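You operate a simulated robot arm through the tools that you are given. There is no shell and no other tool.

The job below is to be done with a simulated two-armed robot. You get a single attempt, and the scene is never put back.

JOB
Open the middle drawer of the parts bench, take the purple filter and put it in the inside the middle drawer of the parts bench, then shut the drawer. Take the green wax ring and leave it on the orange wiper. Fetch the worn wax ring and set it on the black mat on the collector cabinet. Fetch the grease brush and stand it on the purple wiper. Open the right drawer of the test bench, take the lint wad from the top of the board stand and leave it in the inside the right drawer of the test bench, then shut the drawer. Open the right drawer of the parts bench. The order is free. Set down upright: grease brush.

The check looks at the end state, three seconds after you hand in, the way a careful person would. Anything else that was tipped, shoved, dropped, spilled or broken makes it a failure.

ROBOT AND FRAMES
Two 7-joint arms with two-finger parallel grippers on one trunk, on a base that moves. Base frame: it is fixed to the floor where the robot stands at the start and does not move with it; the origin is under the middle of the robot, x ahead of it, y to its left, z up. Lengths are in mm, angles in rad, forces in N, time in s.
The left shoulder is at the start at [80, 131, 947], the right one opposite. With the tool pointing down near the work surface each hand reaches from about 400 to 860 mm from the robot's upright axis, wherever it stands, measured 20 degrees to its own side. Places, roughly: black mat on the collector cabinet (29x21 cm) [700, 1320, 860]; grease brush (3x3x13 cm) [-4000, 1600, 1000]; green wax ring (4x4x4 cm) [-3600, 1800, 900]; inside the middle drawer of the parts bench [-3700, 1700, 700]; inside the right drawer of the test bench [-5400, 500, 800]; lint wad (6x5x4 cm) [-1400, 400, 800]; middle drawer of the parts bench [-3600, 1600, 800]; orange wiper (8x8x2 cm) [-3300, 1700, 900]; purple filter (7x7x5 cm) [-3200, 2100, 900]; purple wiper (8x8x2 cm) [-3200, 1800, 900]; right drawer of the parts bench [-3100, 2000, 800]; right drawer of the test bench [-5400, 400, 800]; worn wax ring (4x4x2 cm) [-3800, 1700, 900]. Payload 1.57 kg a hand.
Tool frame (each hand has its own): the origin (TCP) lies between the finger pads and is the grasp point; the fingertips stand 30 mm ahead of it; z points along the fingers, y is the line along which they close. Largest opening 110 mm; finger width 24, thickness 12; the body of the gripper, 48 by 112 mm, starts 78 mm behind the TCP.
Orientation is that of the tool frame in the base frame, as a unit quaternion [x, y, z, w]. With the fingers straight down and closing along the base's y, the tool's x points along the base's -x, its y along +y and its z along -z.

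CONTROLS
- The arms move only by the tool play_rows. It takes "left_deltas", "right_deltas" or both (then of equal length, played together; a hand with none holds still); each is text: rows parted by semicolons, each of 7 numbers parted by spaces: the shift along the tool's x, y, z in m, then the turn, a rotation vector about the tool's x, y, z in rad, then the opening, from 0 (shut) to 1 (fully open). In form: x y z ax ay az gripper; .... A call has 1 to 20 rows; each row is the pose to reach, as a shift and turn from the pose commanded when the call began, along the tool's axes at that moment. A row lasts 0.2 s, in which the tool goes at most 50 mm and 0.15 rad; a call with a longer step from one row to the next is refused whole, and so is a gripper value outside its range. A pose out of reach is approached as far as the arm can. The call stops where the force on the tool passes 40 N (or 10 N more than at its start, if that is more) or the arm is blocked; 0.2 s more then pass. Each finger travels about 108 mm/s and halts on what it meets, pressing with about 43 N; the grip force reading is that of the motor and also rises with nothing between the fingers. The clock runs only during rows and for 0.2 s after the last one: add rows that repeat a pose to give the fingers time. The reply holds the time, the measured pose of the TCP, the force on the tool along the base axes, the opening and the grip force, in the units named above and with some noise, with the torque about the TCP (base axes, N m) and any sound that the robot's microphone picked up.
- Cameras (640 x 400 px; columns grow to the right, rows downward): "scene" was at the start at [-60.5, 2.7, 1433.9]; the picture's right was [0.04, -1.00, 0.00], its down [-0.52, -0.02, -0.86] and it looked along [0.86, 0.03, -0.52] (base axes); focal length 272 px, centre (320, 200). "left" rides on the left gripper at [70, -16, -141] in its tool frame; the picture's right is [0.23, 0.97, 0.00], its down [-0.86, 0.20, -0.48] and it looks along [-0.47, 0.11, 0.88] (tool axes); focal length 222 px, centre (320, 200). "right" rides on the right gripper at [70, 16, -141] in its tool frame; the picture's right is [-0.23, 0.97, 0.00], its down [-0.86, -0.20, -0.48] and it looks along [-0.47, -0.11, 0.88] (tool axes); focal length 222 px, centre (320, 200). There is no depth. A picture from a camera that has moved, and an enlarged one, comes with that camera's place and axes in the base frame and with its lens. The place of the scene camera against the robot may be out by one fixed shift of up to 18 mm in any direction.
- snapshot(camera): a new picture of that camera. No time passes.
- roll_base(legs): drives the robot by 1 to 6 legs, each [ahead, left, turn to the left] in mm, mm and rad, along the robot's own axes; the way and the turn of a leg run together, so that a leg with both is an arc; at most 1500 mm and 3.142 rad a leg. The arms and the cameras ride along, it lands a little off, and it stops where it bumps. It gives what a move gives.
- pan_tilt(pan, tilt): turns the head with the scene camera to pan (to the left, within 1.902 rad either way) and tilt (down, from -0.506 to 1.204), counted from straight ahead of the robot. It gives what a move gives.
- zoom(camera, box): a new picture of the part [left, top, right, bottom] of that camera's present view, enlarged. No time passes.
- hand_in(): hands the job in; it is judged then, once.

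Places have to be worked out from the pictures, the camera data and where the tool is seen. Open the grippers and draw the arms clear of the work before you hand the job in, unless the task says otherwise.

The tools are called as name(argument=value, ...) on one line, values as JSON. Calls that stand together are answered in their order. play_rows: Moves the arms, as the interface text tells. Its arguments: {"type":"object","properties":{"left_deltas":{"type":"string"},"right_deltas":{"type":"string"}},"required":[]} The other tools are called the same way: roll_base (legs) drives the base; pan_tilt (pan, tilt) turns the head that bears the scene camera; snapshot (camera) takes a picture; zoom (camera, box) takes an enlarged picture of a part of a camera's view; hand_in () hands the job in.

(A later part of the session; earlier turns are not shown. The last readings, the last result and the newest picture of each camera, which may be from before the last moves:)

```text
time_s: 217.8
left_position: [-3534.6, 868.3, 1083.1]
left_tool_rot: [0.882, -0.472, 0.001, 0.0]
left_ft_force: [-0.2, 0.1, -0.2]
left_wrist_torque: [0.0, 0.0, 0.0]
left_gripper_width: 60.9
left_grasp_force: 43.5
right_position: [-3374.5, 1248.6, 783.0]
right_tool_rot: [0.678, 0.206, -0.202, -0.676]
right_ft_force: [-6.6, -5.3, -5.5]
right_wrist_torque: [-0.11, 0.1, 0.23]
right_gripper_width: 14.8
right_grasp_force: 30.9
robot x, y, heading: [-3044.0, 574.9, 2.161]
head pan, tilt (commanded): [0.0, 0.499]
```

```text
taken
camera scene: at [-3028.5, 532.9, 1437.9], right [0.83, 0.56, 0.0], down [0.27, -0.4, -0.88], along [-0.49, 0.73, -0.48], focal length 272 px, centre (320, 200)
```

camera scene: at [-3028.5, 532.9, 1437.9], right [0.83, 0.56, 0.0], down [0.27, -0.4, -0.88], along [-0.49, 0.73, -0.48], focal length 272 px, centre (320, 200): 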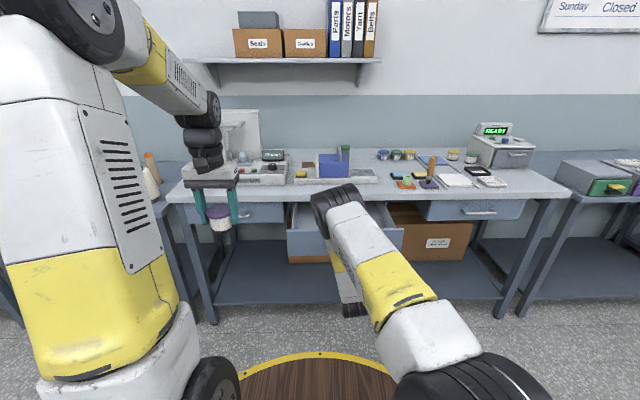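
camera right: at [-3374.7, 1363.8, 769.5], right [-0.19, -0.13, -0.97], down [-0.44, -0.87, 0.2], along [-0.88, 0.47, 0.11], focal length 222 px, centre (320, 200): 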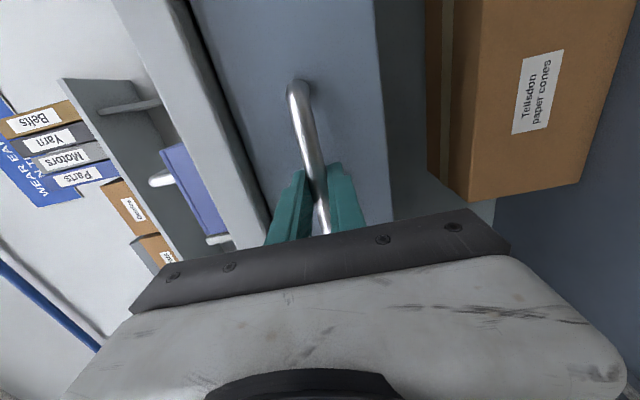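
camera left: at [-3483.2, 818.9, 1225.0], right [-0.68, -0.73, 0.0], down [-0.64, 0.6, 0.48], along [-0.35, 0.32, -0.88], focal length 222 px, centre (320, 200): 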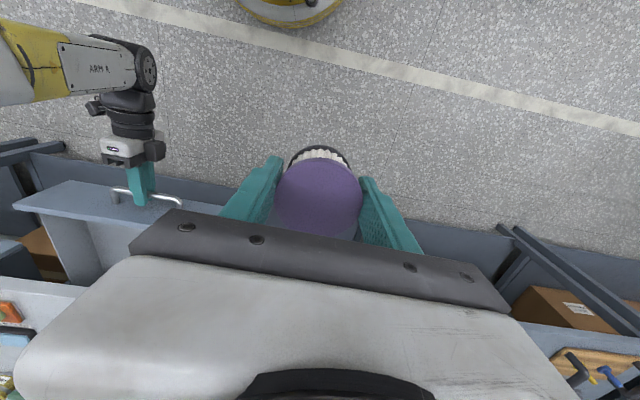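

The middle drawer is out about 238 mm. I release, draw the right hand back and aside as before.

play_rows(right_deltas="0 0 0 0 0 0 0.3; 0 0 0 0 0 0 0.5; 0 0 -0.02 0 0 0 0.5; 0 0 -0.05 0 0 0 0.5; 0.03 0 -0.08 0 0 0 0.5; 0.07 -0.01 -0.085 0 0 0 0.5; 0.11 -0.02 -0.085 0 0 0 0.5; 0.15 -0.03 -0.085 0 0 0 0.5; 0.19 -0.04 -0.085 0 0 0 0.5; 0.19 -0.04 -0.085 0 0 0 0.5")

roll_base(legs=[[150, -150, 0]])

snapshot(camera="left")

snapshot(camera="scene")

```text
time_s: 220.1
left_position: [-3535.1, 867.9, 1082.9]
left_tool_rot: [0.882, -0.472, 0.002, 0.0]
left_ft_force: [0.7, -0.5, -0.1]
left_wrist_torque: [-0.02, -0.02, 0.04]
left_gripper_width: 60.8
left_grasp_force: 43.0
right_position: [-3169.0, 1283.1, 822.3]
right_tool_rot: [0.678, 0.205, -0.203, -0.676]
right_ft_force: [-0.4, -0.6, 0.9]
right_wrist_torque: [0.0, -0.01, 0.04]
right_gripper_width: 55.0
right_grasp_force: 0.1
robot x, y, heading: [-3044.9, 571.0, 2.164]
head pan, tilt (commanded): [0.0, 0.499]
```

```text
time_s: 221.7
left_position: [-3492.5, 1081.8, 1084.2]
left_tool_rot: [0.881, -0.473, 0.002, 0.0]
left_ft_force: [-0.2, -0.2, -1.3]
left_wrist_torque: [-0.02, 0.0, 0.0]
left_gripper_width: 61.2
left_grasp_force: 43.2
right_position: [-3124.6, 1495.8, 822.3]
right_tool_rot: [0.679, 0.203, -0.202, -0.676]
right_ft_force: [0.1, 1.4, 0.0]
right_wrist_torque: [0.03, 0.04, -0.02]
right_gripper_width: 55.1
right_grasp_force: 0.1
robot x, y, heading: [-3000.8, 787.1, 2.151]
head pan, tilt (commanded): [0.0, 0.499]
```

```text
taken
camera left: at [-3439.9, 1033.1, 1225.1], right [-0.69, -0.73, 0.0], down [-0.64, 0.6, 0.48], along [-0.35, 0.33, -0.88], focal length 222 px, centre (320, 200)
```

left: 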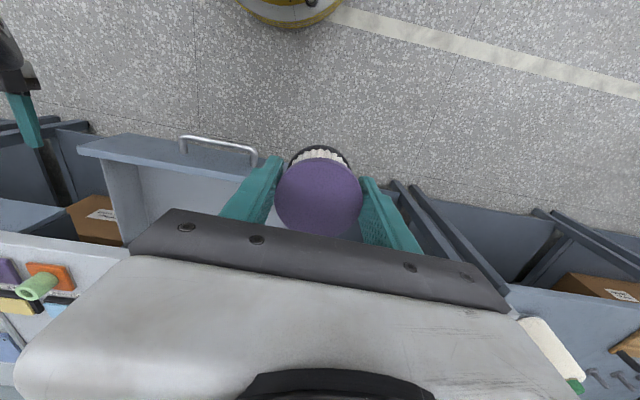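

```text
taken
camera scene: at [-2986.2, 745.4, 1437.9], right [0.83, 0.55, 0.0], down [0.26, -0.4, -0.88], along [-0.49, 0.73, -0.48], focal length 272 px, centre (320, 200)
```

scene: 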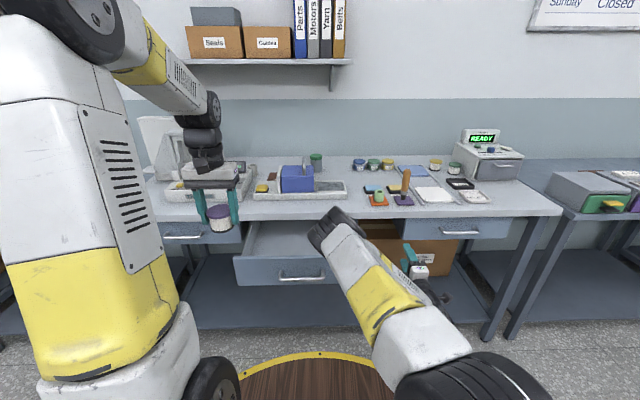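

The drawer interior is clear for the left hand. I carry the filter over its left half and lower partway.

play_rows(left_deltas="-0.039 -0.016 0 0 0 0 0.4; -0.078 -0.032 0 0 0 0 0.4; -0.117 -0.048 0 0 0 0 0.4; -0.156 -0.065 0 0 0 0 0.4; -0.195 -0.081 0 0 0 0 0.4; -0.235 -0.097 0 0 0 0 0.4; -0.235 -0.097 0.045 0 0 0 0.4; -0.235 -0.097 0.09 0 0 0 0.4; -0.235 -0.097 0.135 0 0 0 0.4; -0.235 -0.097 0.18 0 0 0 0.4; -0.235 -0.097 0.18 0 0 0 0.4")

snapshot(camera="left")

snapshot(camera="scene")

```text
time_s: 224.1
left_position: [-3542.6, 1331.2, 899.9]
left_tool_rot: [0.881, -0.474, 0.002, 0.001]
left_ft_force: [-0.2, -0.7, -0.3]
left_wrist_torque: [0.0, -0.02, 0.0]
left_gripper_width: 61.0
left_grasp_force: 42.7
right_position: [-3124.3, 1495.1, 822.9]
right_tool_rot: [0.678, 0.203, -0.201, -0.677]
right_ft_force: [0.3, -0.5, -0.3]
right_wrist_torque: [0.02, -0.01, -0.01]
right_gripper_width: 55.0
right_grasp_force: 0.1
robot x, y, heading: [-3002.8, 788.0, 2.158]
head pan, tilt (commanded): [0.0, 0.499]
```

```text
taken
camera left: at [-3490.2, 1282.0, 1041.9], right [-0.69, -0.73, 0.0], down [-0.64, 0.6, 0.48], along [-0.35, 0.33, -0.88], focal length 222 px, centre (320, 200)
```

left: 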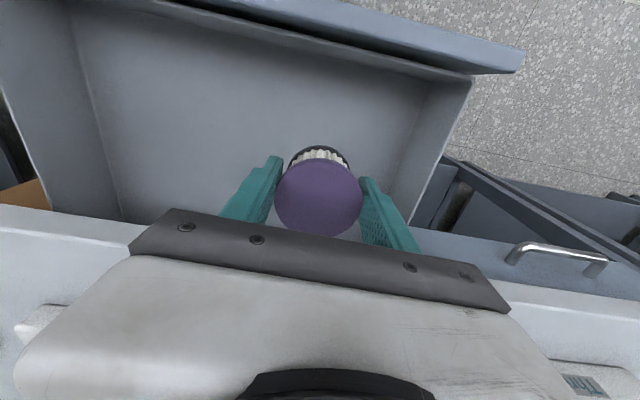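

```text
taken
camera scene: at [-2986.2, 745.4, 1437.9], right [0.83, 0.55, 0.0], down [0.26, -0.4, -0.88], along [-0.49, 0.73, -0.48], focal length 272 px, centre (320, 200)
```

scene: 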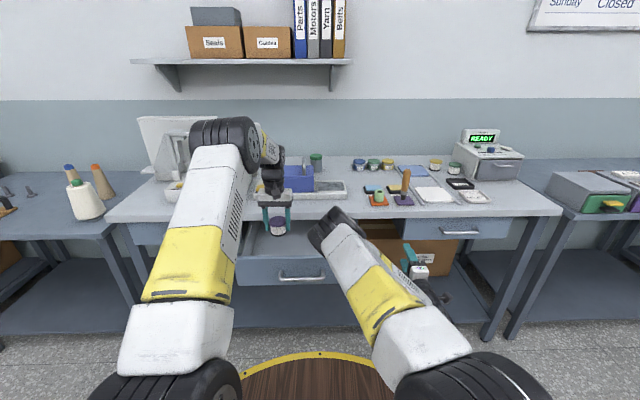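

The interior is empty and the filter is well inside. I lower to z≈832 and check again.

play_rows(left_deltas="0 -0.01 0.03 0 0 0 0.4; 0 -0.015 0.055 0 0 0 0.4; 0 -0.015 0.068 0 0 0 0.4; 0 -0.015 0.068 0 0 0 0.4")

snapshot(camera="left")

zoom(camera="scene", box=[220, 190, 340, 265])

```text
time_s: 225.1
left_position: [-3528.1, 1340.3, 832.3]
left_tool_rot: [0.881, -0.474, 0.001, 0.001]
left_ft_force: [-0.3, -0.7, -0.9]
left_wrist_torque: [0.01, 0.0, -0.03]
left_gripper_width: 60.9
left_grasp_force: 43.1
right_position: [-3125.2, 1494.4, 823.2]
right_tool_rot: [0.679, 0.204, -0.202, -0.676]
right_ft_force: [0.8, 0.8, 0.2]
right_wrist_torque: [0.03, 0.01, 0.01]
right_gripper_width: 55.2
right_grasp_force: 0.0
robot x, y, heading: [-3001.6, 784.2, 2.15]
head pan, tilt (commanded): [0.0, 0.499]
```

```text
taken
camera left: at [-3475.3, 1291.0, 973.7], right [-0.69, -0.73, 0.0], down [-0.64, 0.6, 0.48], along [-0.35, 0.33, -0.88], focal length 222 px, centre (320, 200)
```

left: 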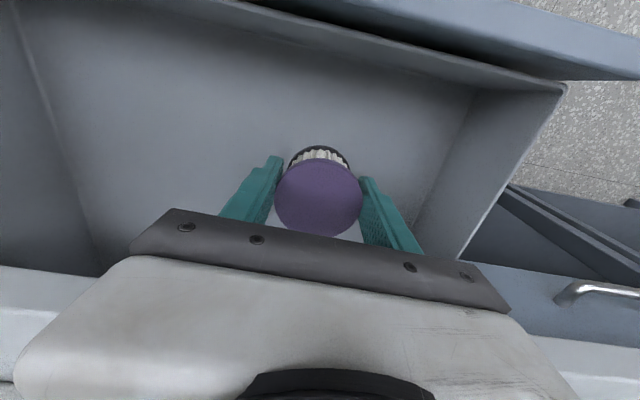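

```text
5.33 times, centred on (280, 228) of scene
camera zoom: at [-2986.2, 745.5, 1437.9], right [0.83, 0.55, 0.0], down [0.26, -0.4, -0.88], along [-0.49, 0.73, -0.48], focal length 1451 px, centre (533, 53)
```

zoom: 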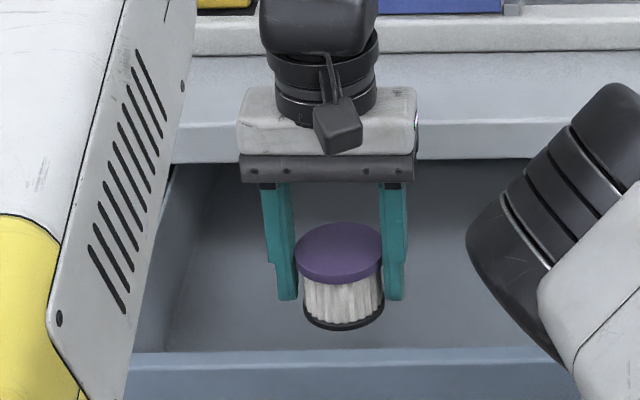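

The floor works out at z≈742, so the filter would touch at about TCP 792. I lower to 797 and then a few more millimetres checking force.

play_rows(left_deltas="0 0 0.015 0 0 0 0.4; 0 0 0.03 0 0 0 0.4; 0 0 0.035 0 0 0 0.4; 0 0 0.035 0 0 0 0.4")

zoom(camera="scene", box=[220, 190, 340, 265])

```text
time_s: 226.1
left_position: [-3528.5, 1339.5, 798.7]
left_tool_rot: [0.881, -0.473, 0.001, 0.001]
left_ft_force: [-0.2, -0.3, -0.9]
left_wrist_torque: [0.0, 0.01, 0.02]
left_gripper_width: 60.8
left_grasp_force: 43.3
right_position: [-3123.3, 1496.0, 822.6]
right_tool_rot: [0.678, 0.203, -0.202, -0.676]
right_ft_force: [-1.1, 0.4, -0.5]
right_wrist_torque: [-0.02, 0.01, -0.01]
right_gripper_width: 55.1
right_grasp_force: 0.0
robot x, y, heading: [-3002.8, 785.3, 2.161]
head pan, tilt (commanded): [0.0, 0.499]
```

```text
5.33 times, centred on (280, 228) of scene
camera zoom: at [-2986.2, 745.5, 1437.9], right [0.83, 0.55, 0.0], down [0.26, -0.4, -0.88], along [-0.49, 0.73, -0.48], focal length 1451 px, centre (533, 53)
```

zoom: 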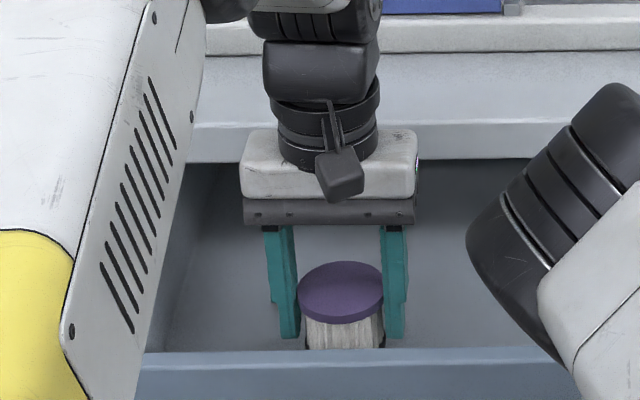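

I lower a further 5 mm in small steps, watching for contact.

play_rows(left_deltas="0 0 0.003 0 0 0 0.4; 0 0 0.006 0 0 0 0.4; 0 0 0.006 0 0 0 0.4")

```text
time_s: 226.9
left_position: [-3527.9, 1339.4, 793.4]
left_tool_rot: [0.881, -0.473, 0.001, 0.001]
left_ft_force: [0.4, 0.1, -0.6]
left_wrist_torque: [-0.01, -0.04, -0.02]
left_gripper_width: 61.0
left_grasp_force: 43.1
right_position: [-3123.3, 1493.9, 821.8]
right_tool_rot: [0.679, 0.203, -0.202, -0.676]
right_ft_force: [0.3, 0.4, 0.1]
right_wrist_torque: [-0.02, 0.03, 0.0]
right_gripper_width: 54.6
right_grasp_force: 0.2
robot x, y, heading: [-3001.6, 786.7, 2.157]
head pan, tilt (commanded): [0.0, 0.499]
```

No contact yet; another 6 mm down.

play_rows(left_deltas="0 0 0.003 0 0 0 0.4; 0 0 0.006 0 0 0 0.4; 0 0 0.006 0 0 0 0.4")

snapshot(camera="left")

```text
time_s: 227.7
left_position: [-3526.9, 1338.0, 787.1]
left_tool_rot: [0.881, -0.473, 0.002, 0.0]
left_ft_force: [-0.1, -0.2, 0.1]
left_wrist_torque: [0.0, 0.0, 0.01]
left_gripper_width: 60.7
left_grasp_force: 43.0
right_position: [-3124.7, 1496.3, 823.1]
right_tool_rot: [0.679, 0.203, -0.201, -0.677]
right_ft_force: [0.9, -0.7, -1.0]
right_wrist_torque: [-0.01, -0.02, 0.02]
right_gripper_width: 55.1
right_grasp_force: 0.0
robot x, y, heading: [-3006.0, 785.3, 2.158]
head pan, tilt (commanded): [0.0, 0.499]
```

```text
taken
camera left: at [-3475.4, 1290.1, 929.4], right [-0.69, -0.73, 0.0], down [-0.64, 0.6, 0.48], along [-0.35, 0.33, -0.88], focal length 222 px, centre (320, 200)
```

left: 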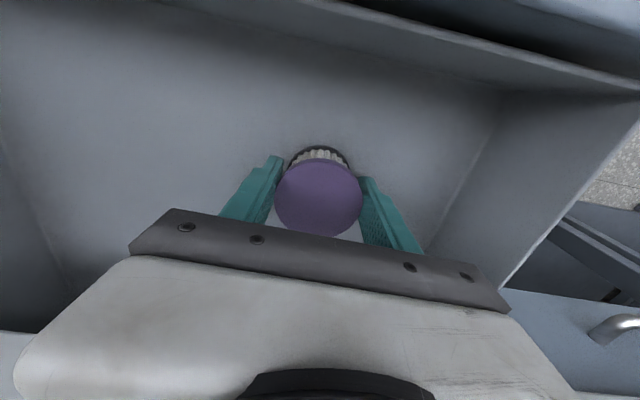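

Still no contact force. I continue in small steps up to 8 mm, which would stop on contact.

play_rows(left_deltas="0 0 0.002 0 0 0 0.4; 0 0 0.004 0 0 0 0.4; 0 0 0.004 0 0 0 0.4")

```text
time_s: 228.5
left_position: [-3526.9, 1339.9, 782.8]
left_tool_rot: [0.88, -0.474, 0.002, 0.0]
left_ft_force: [-0.1, -1.2, -0.5]
left_wrist_torque: [0.03, 0.0, -0.02]
left_gripper_width: 60.8
left_grasp_force: 42.8
right_position: [-3123.7, 1495.1, 822.4]
right_tool_rot: [0.679, 0.204, -0.201, -0.676]
right_ft_force: [-0.5, -1.3, -0.6]
right_wrist_torque: [0.02, 0.03, -0.03]
right_gripper_width: 55.1
right_grasp_force: 0.1
robot x, y, heading: [-3002.5, 784.3, 2.153]
head pan, tilt (commanded): [0.0, 0.499]
```

Another 4 mm.

play_rows(left_deltas="0 0 0.002 0 0 0 0.4; 0 0 0.004 0 0 0 0.4; 0 0 0.004 0 0 0 0.4")

```text
time_s: 229.3
left_position: [-3527.9, 1339.3, 781.2]
left_tool_rot: [0.881, -0.474, -0.001, 0.0]
left_ft_force: [-1.7, -1.4, 20.2]
left_wrist_torque: [0.02, 0.01, 0.02]
left_gripper_width: 61.0
left_grasp_force: 43.1
right_position: [-3124.2, 1494.1, 821.8]
right_tool_rot: [0.679, 0.203, -0.202, -0.676]
right_ft_force: [-0.2, 0.2, 0.1]
right_wrist_torque: [0.0, 0.03, 0.0]
right_gripper_width: 55.1
right_grasp_force: 0.1
robot x, y, heading: [-3000.3, 783.8, 2.158]
head pan, tilt (commanded): [0.0, 0.499]
```

The filter touches the floor (20 N). I ease up 1 mm, open and lift out.

play_rows(left_deltas="0 0 -0.001 0 0 0 0.4; 0 0 -0.001 0 0 0 0.65; 0 0 -0.001 0 0 0 0.8; 0 0 -0.001 0 0 0 0.8; 0 0 -0.03 0 0 0 0.8; 0 0 -0.07 0 0 0 0.8; 0 0 -0.115 0 0 0 0.8; 0 0 -0.16 0 0 0 0.8; 0 0 -0.205 0 0 0 0.8; 0 0 -0.25 0 0 0 0.8; 0.03 0.01 -0.28 0 0 0 0.8; 0.07 0.03 -0.29 0 0 0 0.8; 0.11 0.05 -0.29 0 0 0 0.8; 0.15 0.07 -0.29 0 0 0 0.8; 0.19 0.085 -0.29 0 0 0 0.8; 0.225 0.1 -0.29 0 0 0 0.8; 0.225 0.1 -0.29 0 0 0 0.8")

snapshot(camera="left")

snapshot(camera="scene")

```text
time_s: 232.9
left_position: [-3488.9, 1098.3, 1066.5]
left_tool_rot: [0.881, -0.473, 0.002, 0.0]
left_ft_force: [-0.1, -0.6, 0.5]
left_wrist_torque: [0.01, 0.0, -0.01]
left_gripper_width: 87.9
left_grasp_force: 0.0
right_position: [-3124.3, 1496.5, 822.6]
right_tool_rot: [0.678, 0.204, -0.201, -0.677]
right_ft_force: [0.1, 0.3, -0.1]
right_wrist_torque: [0.0, 0.0, 0.02]
right_gripper_width: 54.9
right_grasp_force: 0.0
robot x, y, heading: [-2999.7, 787.0, 2.16]
head pan, tilt (commanded): [0.0, 0.499]
```

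```text
taken
camera left: at [-3435.9, 1048.8, 1208.9], right [-0.69, -0.73, 0.0], down [-0.64, 0.6, 0.48], along [-0.35, 0.33, -0.88], focal length 222 px, centre (320, 200)
```

left: 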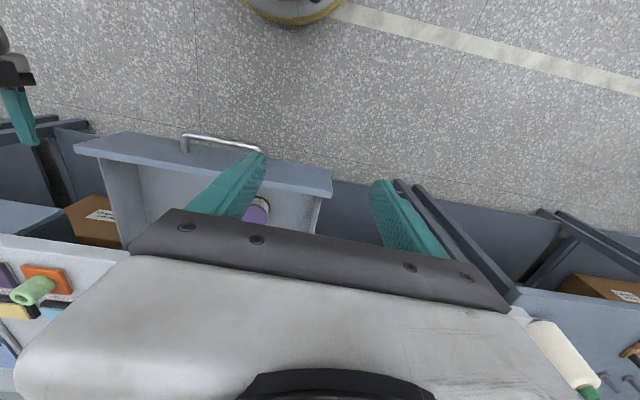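

```text
taken
camera scene: at [-2986.2, 745.5, 1437.9], right [0.83, 0.55, 0.0], down [0.26, -0.4, -0.88], along [-0.49, 0.73, -0.48], focal length 272 px, centre (320, 200)
```

scene: 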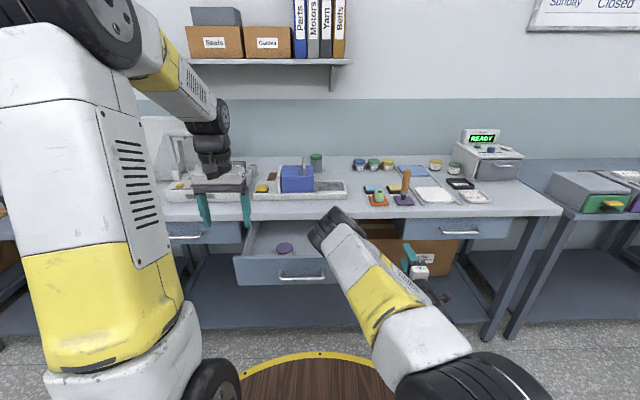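

The filter stands in the drawer. I return the base and bring the right hand back to the handle.

roll_base(legs=[[-150, 150, 0.006]])

snapshot(camera="right")

```text
time_s: 234.6
left_position: [-3532.0, 884.1, 1066.1]
left_tool_rot: [0.882, -0.471, 0.002, 0.001]
left_ft_force: [-0.4, 0.7, 0.5]
left_wrist_torque: [-0.02, -0.01, -0.02]
left_gripper_width: 88.1
left_grasp_force: 0.1
right_position: [-3171.7, 1284.6, 822.8]
right_tool_rot: [0.678, 0.206, -0.204, -0.676]
right_ft_force: [0.3, -0.1, 0.0]
right_wrist_torque: [0.02, -0.03, 0.02]
right_gripper_width: 54.9
right_grasp_force: 0.0
robot x, y, heading: [-3046.5, 576.1, 2.164]
head pan, tilt (commanded): [0.0, 0.499]
```

```text
taken
camera right: at [-3034.3, 1205.2, 808.1], right [-0.19, -0.13, -0.97], down [-0.45, -0.87, 0.2], along [-0.88, 0.47, 0.1], focal length 222 px, centre (320, 200)
```

right: 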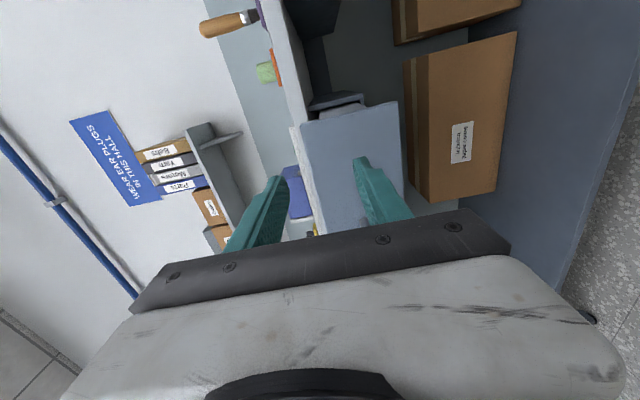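

I move the right hand in front of the handle, at bar height.

play_rows(right_deltas="-0.04 0.01 0 0 0 0 0.5; -0.08 0.02 0 0 0 0 0.5; -0.12 0.03 0 0 0 0 0.5; -0.16 0.038 0 0 0 0 0.5; -0.189 0.0398 0.01 0 0 0 0.5; -0.189 0.0398 0.04 0 0 0 0.5; -0.189 0.0398 0.058 0 0 0 0.5; -0.189 0.0398 0.058 0 0 0 0.5")

snapshot(camera="right")

```text
time_s: 236.4
left_position: [-3532.5, 883.3, 1066.8]
left_tool_rot: [0.883, -0.47, 0.001, 0.001]
left_ft_force: [0.9, -0.5, 0.0]
left_wrist_torque: [-0.02, 0.01, 0.01]
left_gripper_width: 87.8
left_grasp_force: 0.1
right_position: [-3361.9, 1226.2, 781.7]
right_tool_rot: [0.678, 0.205, -0.204, -0.676]
right_ft_force: [0.3, 0.6, 0.4]
right_wrist_torque: [-0.04, 0.0, -0.01]
right_gripper_width: 55.3
right_grasp_force: 0.1
robot x, y, heading: [-3043.2, 573.6, 2.167]
head pan, tilt (commanded): [0.0, 0.499]
```

```text
taken
camera right: at [-3224.2, 1147.6, 767.6], right [-0.19, -0.13, -0.97], down [-0.45, -0.87, 0.2], along [-0.88, 0.47, 0.1], focal length 222 px, centre (320, 200)
```

right: 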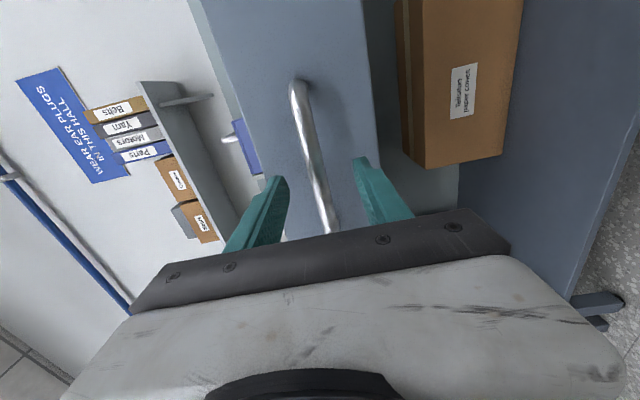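

Bar between the fingers; forward 25 mm and close.

play_rows(right_deltas="0 -0.001 0.012 0 0 0 0.5; 0 -0.0015 0.025 0 0 0 0.4; 0 -0.0015 0.025 0 0 0 0.2; 0 -0.0015 0.025 0 0 0 0; 0 -0.0015 0.025 0 0 0 0")

roll_base(legs=[[150, 0, 0]])

```text
time_s: 237.6
left_position: [-3533.0, 884.0, 1066.9]
left_tool_rot: [0.882, -0.471, 0.002, 0.001]
left_ft_force: [-0.1, -0.5, 0.3]
left_wrist_torque: [0.01, 0.0, -0.01]
left_gripper_width: 88.1
left_grasp_force: 0.0
right_position: [-3375.0, 1248.1, 784.1]
right_tool_rot: [0.677, 0.207, -0.203, -0.676]
right_ft_force: [-1.4, 0.9, -1.2]
right_wrist_torque: [-0.09, 0.09, -0.37]
right_gripper_width: 14.8
right_grasp_force: 31.1
robot x, y, heading: [-3041.5, 574.6, 2.169]
head pan, tilt (commanded): [0.0, 0.499]
```

```text
time_s: 238.9
left_position: [-3614.8, 1006.0, 1066.6]
left_tool_rot: [0.882, -0.471, 0.001, 0.001]
left_ft_force: [-0.9, -0.6, -0.6]
left_wrist_torque: [-0.04, 0.01, 0.0]
left_gripper_width: 88.0
left_grasp_force: 0.1
right_position: [-3458.7, 1369.9, 784.5]
right_tool_rot: [0.678, 0.206, -0.204, -0.676]
right_ft_force: [-17.5, -12.3, -3.4]
right_wrist_torque: [-0.09, 0.12, 0.27]
right_gripper_width: 14.9
right_grasp_force: 30.9
robot x, y, heading: [-3124.1, 697.3, 2.16]
head pan, tilt (commanded): [0.0, 0.499]
```

The drawer is most of the way in; 90 mm remain. I ease the side force and push by arm.

play_rows(right_deltas="-0.002 0 0 0 0 0 0; -0.002 0 0.01 0 0 0 0; -0.002 0 0.02 0 0 0 0; -0.002 0 0.03 0 0 0 0; -0.002 0 0.04 0 0 0 0; -0.002 0 0.05 0 0 0 0; -0.002 0 0.06 0 0 0 0; -0.002 0 0.07 0 0 0 0; -0.002 0 0.08 0 0 0 0; -0.002 0 0.08 0 0 0 0")

snapshot(camera="right")

```text
time_s: 241.1
left_position: [-3613.5, 1007.1, 1066.8]
left_tool_rot: [0.882, -0.47, 0.002, 0.001]
left_ft_force: [0.2, 0.7, 0.4]
left_wrist_torque: [0.0, 0.01, 0.04]
left_gripper_width: 87.8
left_grasp_force: 0.1
right_position: [-3505.5, 1435.8, 785.0]
right_tool_rot: [0.678, 0.205, -0.204, -0.676]
right_ft_force: [6.3, 5.0, 4.8]
right_wrist_torque: [-0.02, 0.08, -0.59]
right_gripper_width: 14.4
right_grasp_force: 30.8
robot x, y, heading: [-3126.5, 698.7, 2.165]
head pan, tilt (commanded): [0.0, 0.499]
```

```text
taken
camera right: at [-3367.3, 1356.5, 769.7], right [-0.19, -0.13, -0.97], down [-0.45, -0.87, 0.2], along [-0.88, 0.47, 0.1], focal length 222 px, centre (320, 200)
```

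right: 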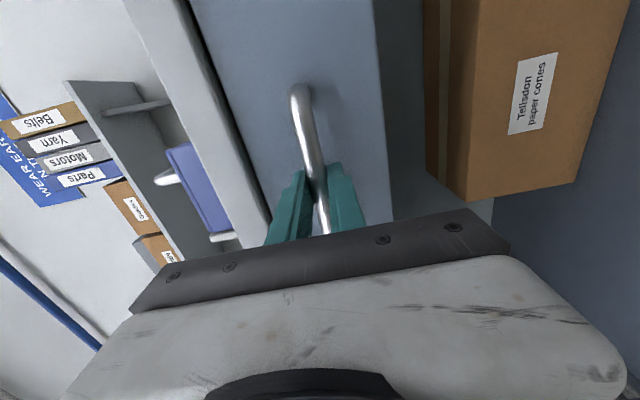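

About 9 mm remain. I push on in 3 mm steps to the stop.

play_rows(right_deltas="0 0 0.003 0 0 0 0; 0 0 0.006 0 0 0 0; 0 0 0.009 0 0 0 0; 0 0 0.012 0 0 0 0; 0 0 0.014 0 0 0 0")

snapshot(camera="left")

```text
time_s: 242.3
left_position: [-3613.2, 1006.9, 1065.8]
left_tool_rot: [0.882, -0.471, 0.001, 0.001]
left_ft_force: [-0.1, 0.5, -0.3]
left_wrist_torque: [0.0, -0.03, 0.0]
left_gripper_width: 88.0
left_grasp_force: 0.1
right_position: [-3512.6, 1444.4, 784.2]
right_tool_rot: [0.677, 0.207, -0.205, -0.675]
right_ft_force: [9.9, -18.7, 9.3]
right_wrist_torque: [0.02, 0.14, 0.03]
right_gripper_width: 14.9
right_grasp_force: 30.9
robot x, y, heading: [-3129.9, 697.5, 2.162]
head pan, tilt (commanded): [0.0, 0.499]
```

```text
taken
camera left: at [-3561.2, 957.7, 1209.3], right [-0.68, -0.73, 0.0], down [-0.64, 0.6, 0.48], along [-0.35, 0.32, -0.88], focal length 222 px, centre (320, 200)
```

left: 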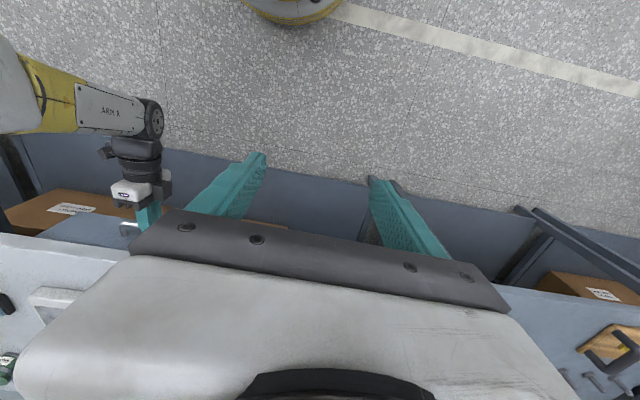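

The middle drawer is shut against its stop. I release, back off and slide the base right towards the right drawer.

play_rows(right_deltas="0 0 -0.003 0 0 0 0; 0 0 -0.003 0 0 0 0.25; 0 0 -0.003 0 0 0 0.5; 0 0 -0.02 0 0 0 0.5; 0 0 -0.05 0 0 0 0.5; 0 0 -0.09 0 0 0 0.5; 0 0 -0.13 0 0 0 0.5; 0 0 -0.13 0 0 0 0.5")

roll_base(legs=[[0, -640, 0]])

snapshot(camera="right")

snapshot(camera="scene")

```text
time_s: 244.1
left_position: [-3613.9, 1007.7, 1067.3]
left_tool_rot: [0.882, -0.471, 0.002, 0.001]
left_ft_force: [-0.1, -0.5, 0.6]
left_wrist_torque: [-0.03, 0.05, -0.02]
left_gripper_width: 88.0
left_grasp_force: 0.1
right_position: [-3440.7, 1339.1, 784.2]
right_tool_rot: [0.678, 0.206, -0.204, -0.675]
right_ft_force: [-0.3, -0.3, -0.4]
right_wrist_torque: [-0.02, -0.02, 0.01]
right_gripper_width: 54.7
right_grasp_force: 0.1
robot x, y, heading: [-3126.2, 696.2, 2.159]
head pan, tilt (commanded): [0.0, 0.499]
```

```text
time_s: 247.7
left_position: [-3084.2, 1362.4, 1067.6]
left_tool_rot: [0.882, -0.472, 0.0, 0.001]
left_ft_force: [0.0, -0.7, 0.1]
left_wrist_torque: [-0.01, -0.03, -0.01]
left_gripper_width: 88.1
left_grasp_force: 0.0
right_position: [-2908.5, 1693.9, 784.5]
right_tool_rot: [0.678, 0.206, -0.203, -0.676]
right_ft_force: [-1.0, 0.1, -0.6]
right_wrist_torque: [0.0, -0.02, 0.01]
right_gripper_width: 55.0
right_grasp_force: 0.0
robot x, y, heading: [-2600.3, 1054.3, 2.159]
head pan, tilt (commanded): [0.0, 0.499]
```

```text
taken
camera right: at [-2772.2, 1614.5, 769.7], right [-0.19, -0.13, -0.97], down [-0.45, -0.87, 0.2], along [-0.87, 0.47, 0.1], focal length 222 px, centre (320, 200)
```

right: 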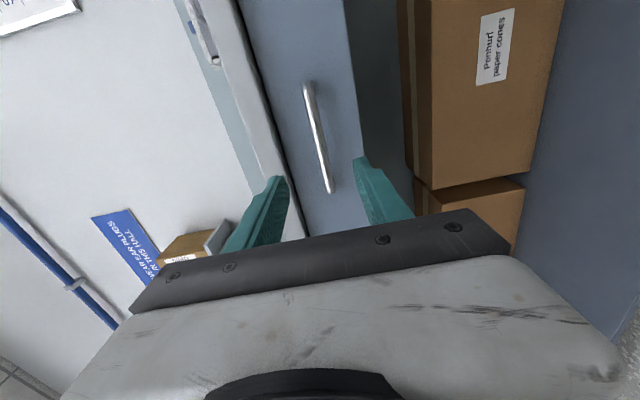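

```text
taken
camera scene: at [-2581.0, 1011.7, 1437.9], right [0.83, 0.56, 0.0], down [0.27, -0.4, -0.88], along [-0.49, 0.73, -0.48], focal length 272 px, centre (320, 200)
```

scene: 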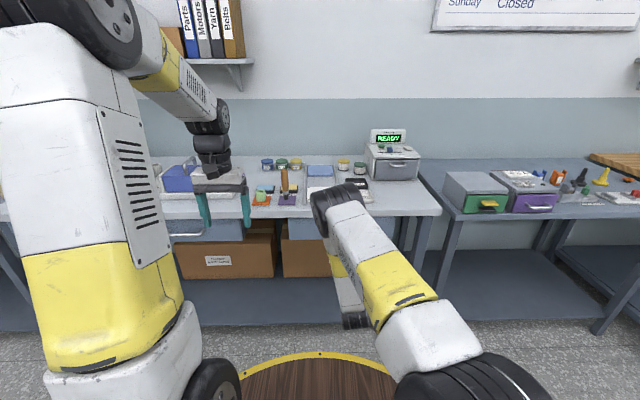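

The right drawer's handle is straight ahead, about 130 mm to go. I advance 100 mm and check.

play_rows(right_deltas="-0.002 0 0.035 0 0 0 0.5; -0.004 0 0.07 0 0 0 0.5; -0.004 0 0.1 0 0 0 0.5; -0.004 0 0.1 0 0 0 0.5")

snapshot(camera="right")

```text
time_s: 248.7
left_position: [-3084.0, 1363.0, 1066.3]
left_tool_rot: [0.882, -0.472, 0.001, 0.001]
left_ft_force: [-0.4, -0.7, 0.5]
left_wrist_torque: [-0.01, -0.02, 0.0]
left_gripper_width: 87.8
left_grasp_force: 0.0
right_position: [-2967.8, 1775.0, 786.3]
right_tool_rot: [0.678, 0.205, -0.203, -0.676]
right_ft_force: [-0.3, -0.7, 1.7]
right_wrist_torque: [-0.02, -0.03, -0.01]
right_gripper_width: 55.1
right_grasp_force: 0.0
robot x, y, heading: [-2596.5, 1053.3, 2.153]
head pan, tilt (commanded): [0.0, 0.499]
```

```text
taken
camera right: at [-2830.3, 1696.1, 772.0], right [-0.19, -0.13, -0.97], down [-0.45, -0.87, 0.2], along [-0.87, 0.47, 0.1], focal length 222 px, centre (320, 200)
```

right: 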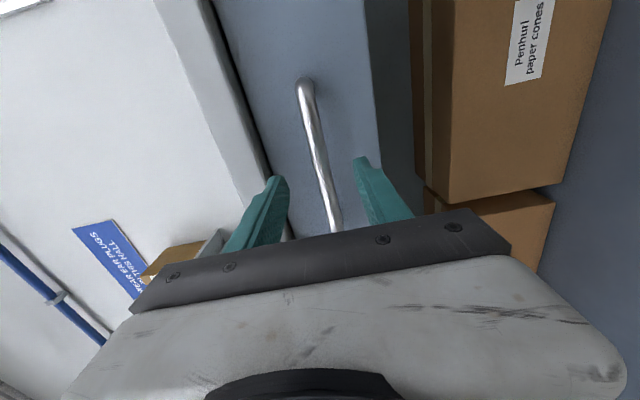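

Close now. I advance 29 mm, lower 2.5 mm and close.

play_rows(right_deltas="0 0.0015 0.015 0 0 0 0.5; 0 0.0025 0.029 0 0 0 0.5; 0 0.0025 0.029 0 0 0 0.25; 0 0.0025 0.029 0 0 0 0; 0 0.0025 0.029 0 0 0 0; 0 0.0025 0.029 0 0 0 0")

snapshot(camera="right")

```text
time_s: 250.1
left_position: [-3084.3, 1362.0, 1066.1]
left_tool_rot: [0.882, -0.472, 0.001, 0.001]
left_ft_force: [0.3, -0.6, 0.6]
left_wrist_torque: [0.0, -0.01, -0.04]
left_gripper_width: 87.8
left_grasp_force: 0.0
right_position: [-2984.0, 1799.5, 784.6]
right_tool_rot: [-0.676, -0.204, 0.205, 0.677]
right_ft_force: [0.6, 1.5, 17.3]
right_wrist_torque: [0.27, 0.28, -0.01]
right_gripper_width: 14.9
right_grasp_force: 30.1
robot x, y, heading: [-2596.0, 1053.3, 2.158]
head pan, tilt (commanded): [0.0, 0.499]
```

```text
taken
camera right: at [-2847.2, 1720.6, 768.8], right [-0.19, -0.12, -0.97], down [-0.45, -0.87, 0.2], along [-0.87, 0.47, 0.11], focal length 222 px, centre (320, 200)
```

right: 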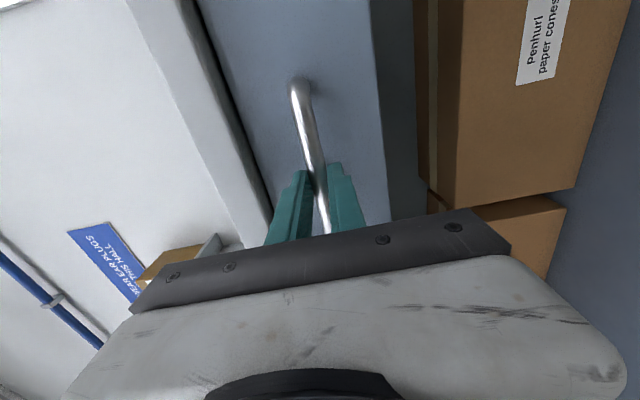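

Gripped. I ease 1 mm up to remove the preload and pull back with the base.

play_rows(right_deltas="0 -0.001 0 0 0 0 0; 0 -0.001 0 0 0 0 0")

roll_base(legs=[[-120, 0, 0]])

```text
time_s: 250.7
left_position: [-3083.2, 1361.4, 1067.5]
left_tool_rot: [0.881, -0.473, 0.002, 0.0]
left_ft_force: [0.5, 0.0, 0.0]
left_wrist_torque: [-0.01, -0.03, 0.0]
left_gripper_width: 88.2
left_grasp_force: 0.0
right_position: [-2983.6, 1798.5, 783.9]
right_tool_rot: [0.677, 0.205, -0.204, -0.677]
right_ft_force: [0.9, 4.3, 17.6]
right_wrist_torque: [0.25, 0.27, 0.54]
right_gripper_width: 15.0
right_grasp_force: 31.0
robot x, y, heading: [-2594.7, 1055.2, 2.154]
head pan, tilt (commanded): [0.0, 0.499]
```

```text
time_s: 251.9
left_position: [-3019.6, 1262.7, 1066.0]
left_tool_rot: [0.882, -0.471, 0.002, 0.001]
left_ft_force: [0.3, -0.2, 0.3]
left_wrist_torque: [-0.02, 0.01, -0.04]
left_gripper_width: 87.9
left_grasp_force: 0.0
right_position: [-2919.4, 1699.7, 784.4]
right_tool_rot: [0.677, 0.206, -0.205, -0.676]
right_ft_force: [17.8, 12.2, 23.6]
right_wrist_torque: [0.32, 0.38, -0.56]
right_gripper_width: 14.6
right_grasp_force: 30.6
robot x, y, heading: [-2529.9, 953.4, 2.163]
head pan, tilt (commanded): [0.0, 0.499]
```

Pulled 118 mm. I relieve the side and vertical loads, and pull another 115 mm.

play_rows(right_deltas="0.0015 -0.001 0 0 0 0 0; 0.002 -0.0015 0 0 0 0 0")

roll_base(legs=[[-115, 0, 0]])

snapshot(camera="scene")

snapshot(camera="left")

```text
time_s: 252.5
left_position: [-3019.3, 1263.3, 1067.5]
left_tool_rot: [0.882, -0.47, 0.002, 0.001]
left_ft_force: [-0.4, -0.7, -0.1]
left_wrist_torque: [0.0, -0.02, 0.01]
left_gripper_width: 88.0
left_grasp_force: 0.0
right_position: [-2920.6, 1700.6, 783.9]
right_tool_rot: [0.677, 0.206, -0.206, -0.676]
right_ft_force: [-6.6, -3.5, 0.3]
right_wrist_torque: [-0.05, 0.05, -0.59]
right_gripper_width: 14.8
right_grasp_force: 30.8
robot x, y, heading: [-2532.6, 954.5, 2.167]
head pan, tilt (commanded): [0.0, 0.499]
```

```text
time_s: 253.7
left_position: [-2956.5, 1170.1, 1067.0]
left_tool_rot: [0.882, -0.47, 0.002, 0.001]
left_ft_force: [-0.2, -0.4, 0.2]
left_wrist_torque: [-0.03, 0.0, 0.01]
left_gripper_width: 87.6
left_grasp_force: 0.1
right_position: [-2853.8, 1607.3, 783.9]
right_tool_rot: [0.677, 0.205, -0.203, -0.677]
right_ft_force: [-11.3, -7.4, -0.7]
right_wrist_torque: [-0.06, 0.08, 0.5]
right_gripper_width: 14.8
right_grasp_force: 30.8
robot x, y, heading: [-2471.0, 862.5, 2.159]
head pan, tilt (commanded): [0.0, 0.499]
```

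```text
taken
camera scene: at [-2452.4, 819.5, 1437.9], right [0.83, 0.56, 0.0], down [0.27, -0.4, -0.88], along [-0.49, 0.73, -0.48], focal length 272 px, centre (320, 200)
```

scene: 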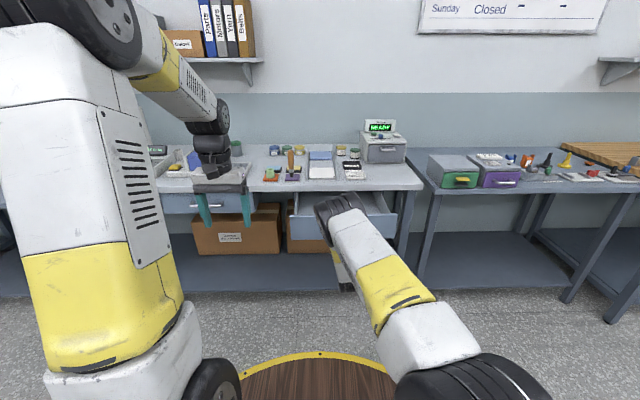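

```text
taken
camera left: at [-2903.6, 1121.1, 1208.8], right [-0.68, -0.73, 0.0], down [-0.64, 0.6, 0.48], along [-0.35, 0.32, -0.88], focal length 222 px, centre (320, 200)
```

left: 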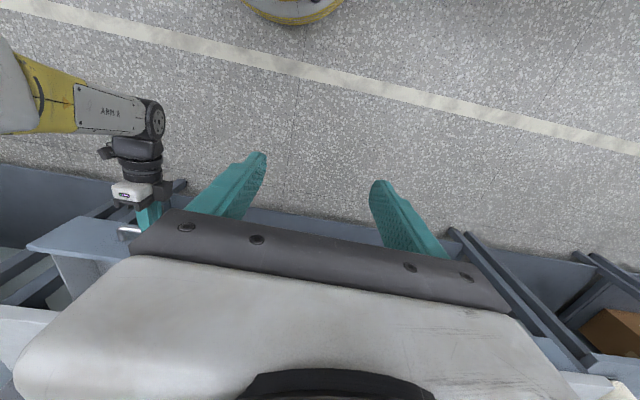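

The drawer is open 232 mm. I pull 50 mm further to have it well open.

roll_base(legs=[[-50, 0, 0]])

snapshot(camera="scene")

```text
time_s: 254.7
left_position: [-2927.2, 1129.4, 1066.7]
left_tool_rot: [0.882, -0.471, 0.001, 0.001]
left_ft_force: [0.6, -0.6, 0.0]
left_wrist_torque: [0.03, 0.02, 0.01]
left_gripper_width: 87.9
left_grasp_force: 0.1
right_position: [-2826.5, 1567.2, 784.4]
right_tool_rot: [0.677, 0.204, -0.203, -0.677]
right_ft_force: [3.8, 3.0, 0.3]
right_wrist_torque: [0.02, 0.09, 0.25]
right_gripper_width: 14.7
right_grasp_force: 31.1
robot x, y, heading: [-2439.3, 816.6, 2.159]
head pan, tilt (commanded): [0.0, 0.499]
```

```text
taken
camera scene: at [-2424.0, 778.2, 1437.9], right [0.83, 0.56, 0.0], down [0.27, -0.4, -0.88], along [-0.49, 0.73, -0.48], focal length 272 px, centre (320, 200)
```

scene: 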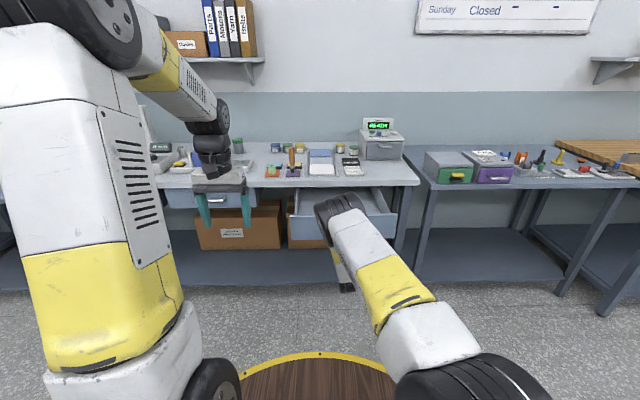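

The right drawer is open about 280 mm. I release it and draw the right hand well back.

play_rows(right_deltas="0 0 0 0 0 0 0.3; 0 0 0 0 0 0 0.5; 0 0 -0.02 0 0 0 0.5; 0 0 -0.05 0 0 0 0.5; 0 0 -0.09 0 0 0 0.5; 0 -0.01 -0.13 0 0 0 0.5; 0 -0.02 -0.17 0 0 0 0.5; 0 -0.025 -0.21 0 0 0 0.5; 0 -0.025 -0.21 0 0 0 0.5")

snapshot(camera="scene")

snapshot(camera="right")

```text
time_s: 256.7
left_position: [-2928.1, 1129.3, 1067.0]
left_tool_rot: [0.882, -0.471, 0.002, 0.002]
left_ft_force: [-0.6, 0.0, -0.7]
left_wrist_torque: [-0.01, -0.01, -0.02]
left_gripper_width: 88.1
left_grasp_force: 0.1
right_position: [-2711.7, 1391.2, 813.3]
right_tool_rot: [0.678, 0.205, -0.202, -0.676]
right_ft_force: [-0.1, -0.4, -0.3]
right_wrist_torque: [0.0, 0.03, -0.01]
right_gripper_width: 55.0
right_grasp_force: 0.1
robot x, y, heading: [-2439.9, 817.7, 2.163]
head pan, tilt (commanded): [0.0, 0.499]
```

```text
taken
camera scene: at [-2424.2, 778.1, 1437.9], right [0.83, 0.56, 0.0], down [0.27, -0.4, -0.88], along [-0.49, 0.73, -0.48], focal length 272 px, centre (320, 200)
```

scene: 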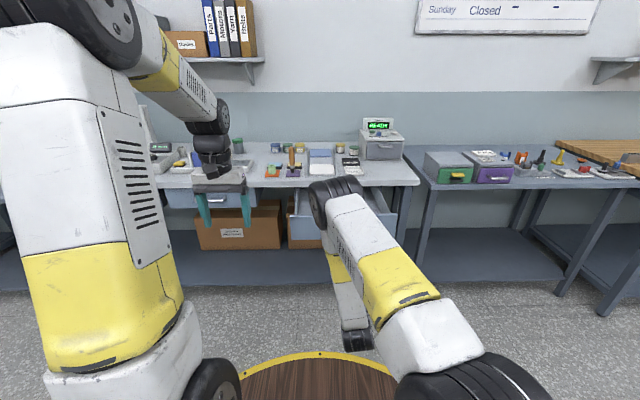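

```text
taken
camera right: at [-2573.3, 1311.7, 797.9], right [-0.19, -0.13, -0.97], down [-0.45, -0.87, 0.2], along [-0.87, 0.47, 0.11], focal length 222 px, centre (320, 200)
```

right: 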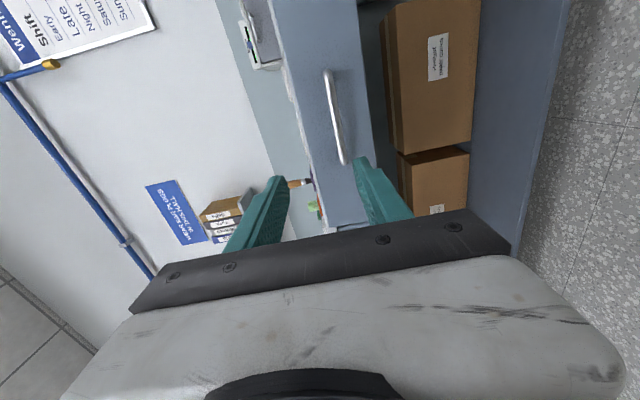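

The drawer stays open. I turn the right tool back down in place, as I did before.

play_rows(right_deltas="0 0 0 -0.0864 0.0864 0.0864 0.5; 0 0 0 -0.1727 0.1727 0.1727 0.5; 0 0 0 -0.2591 0.2591 0.2591 0.5; 0 0 0 -0.3454 0.3454 0.3454 0.5; 0 0 0 -0.4318 0.4318 0.4318 0.5; 0 0 0 -0.5182 0.5182 0.5182 0.5; 0 0 0 -0.6045 0.6045 0.6045 0.5; 0 0 0 -0.6909 0.6909 0.6909 0.5; 0 0 0 -0.7772 0.7772 0.7772 0.5; 0 0 0 -0.8636 0.8636 0.8636 0.5; 0 0 0 -0.95 0.95 0.95 0.5; 0 0 0 -1.0363 1.0363 1.0363 0.5; 0 0 0 -1.1227 1.1227 1.1227 0.5; 0 0 0 -1.209 1.209 1.209 0.5; 0 0 0 -1.209 1.209 1.209 0.5")

snapshot(camera="scene")

```text
time_s: 259.9
left_position: [-2929.5, 1128.5, 1066.7]
left_tool_rot: [0.882, -0.47, 0.001, 0.001]
left_ft_force: [-0.1, 0.0, 0.8]
left_wrist_torque: [0.0, -0.04, -0.02]
left_gripper_width: 88.1
left_grasp_force: 0.1
right_position: [-2709.3, 1391.4, 808.6]
right_tool_rot: [0.881, -0.473, 0.001, 0.001]
right_ft_force: [0.0, 0.0, 0.6]
right_wrist_torque: [0.03, 0.02, -0.05]
right_gripper_width: 55.1
right_grasp_force: 0.1
robot x, y, heading: [-2441.0, 820.5, 2.162]
head pan, tilt (commanded): [0.0, 0.499]
```

```text
taken
camera scene: at [-2424.1, 778.1, 1437.9], right [0.83, 0.56, 0.0], down [0.27, -0.4, -0.88], along [-0.49, 0.73, -0.48], focal length 272 px, centre (320, 200)
```

scene: 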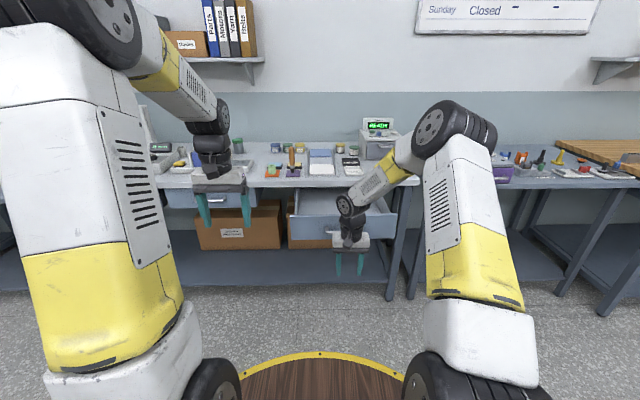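

Good. I raise and stow the right hand, slide left clear of the open drawer, then drive in towards the worn ring.

play_rows(right_deltas="0.02 -0.01 -0.04 0 0 0 0.5; 0.04 -0.03 -0.08 0 0 0 0.5; 0.06 -0.05 -0.12 0 0 0 0.5; 0.08 -0.075 -0.155 0 0 0 0.5; 0.09 -0.1 -0.19 0 0 0 0.5; 0.1 -0.125 -0.225 0 0 0 0.5; 0.11 -0.15 -0.25 0 0 0 0.5; 0.12 -0.17 -0.27 0 0 0 0.5; 0.12 -0.17 -0.27 0 0 0 0.5")

roll_base(legs=[[0, 500, 0]])

snapshot(camera="scene")

```text
time_s: 261.9
left_position: [-2929.1, 1128.7, 1067.1]
left_tool_rot: [0.882, -0.471, 0.001, 0.0]
left_ft_force: [0.0, 0.3, -1.0]
left_wrist_torque: [-0.02, 0.01, 0.01]
left_gripper_width: 88.0
left_grasp_force: 0.0
right_position: [-2505.3, 1382.4, 1081.2]
right_tool_rot: [0.881, -0.474, 0.002, -0.001]
right_ft_force: [-0.4, 0.0, 0.5]
right_wrist_torque: [0.02, -0.02, -0.01]
right_gripper_width: 55.0
right_grasp_force: 0.1
robot x, y, heading: [-2439.9, 818.2, 2.169]
head pan, tilt (commanded): [0.0, 0.499]
```

```text
time_s: 264.8
left_position: [-3344.3, 841.7, 1067.4]
left_tool_rot: [0.885, -0.466, 0.002, 0.001]
left_ft_force: [-0.2, -0.9, 0.7]
left_wrist_torque: [0.01, 0.03, 0.0]
left_gripper_width: 88.0
left_grasp_force: 0.0
right_position: [-2924.5, 1103.4, 1081.8]
right_tool_rot: [0.883, -0.47, 0.001, 0.0]
right_ft_force: [0.7, 0.6, 0.2]
right_wrist_torque: [0.02, -0.02, -0.02]
right_gripper_width: 55.0
right_grasp_force: 0.1
robot x, y, heading: [-2856.5, 539.2, 2.17]
head pan, tilt (commanded): [0.0, 0.499]
```

```text
taken
camera scene: at [-2837.4, 498.1, 1437.9], right [0.82, 0.57, 0.0], down [0.27, -0.4, -0.88], along [-0.5, 0.72, -0.48], focal length 272 px, centre (320, 200)
```

scene: 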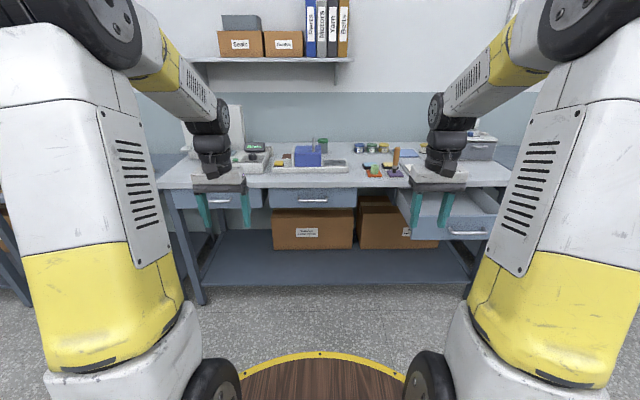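

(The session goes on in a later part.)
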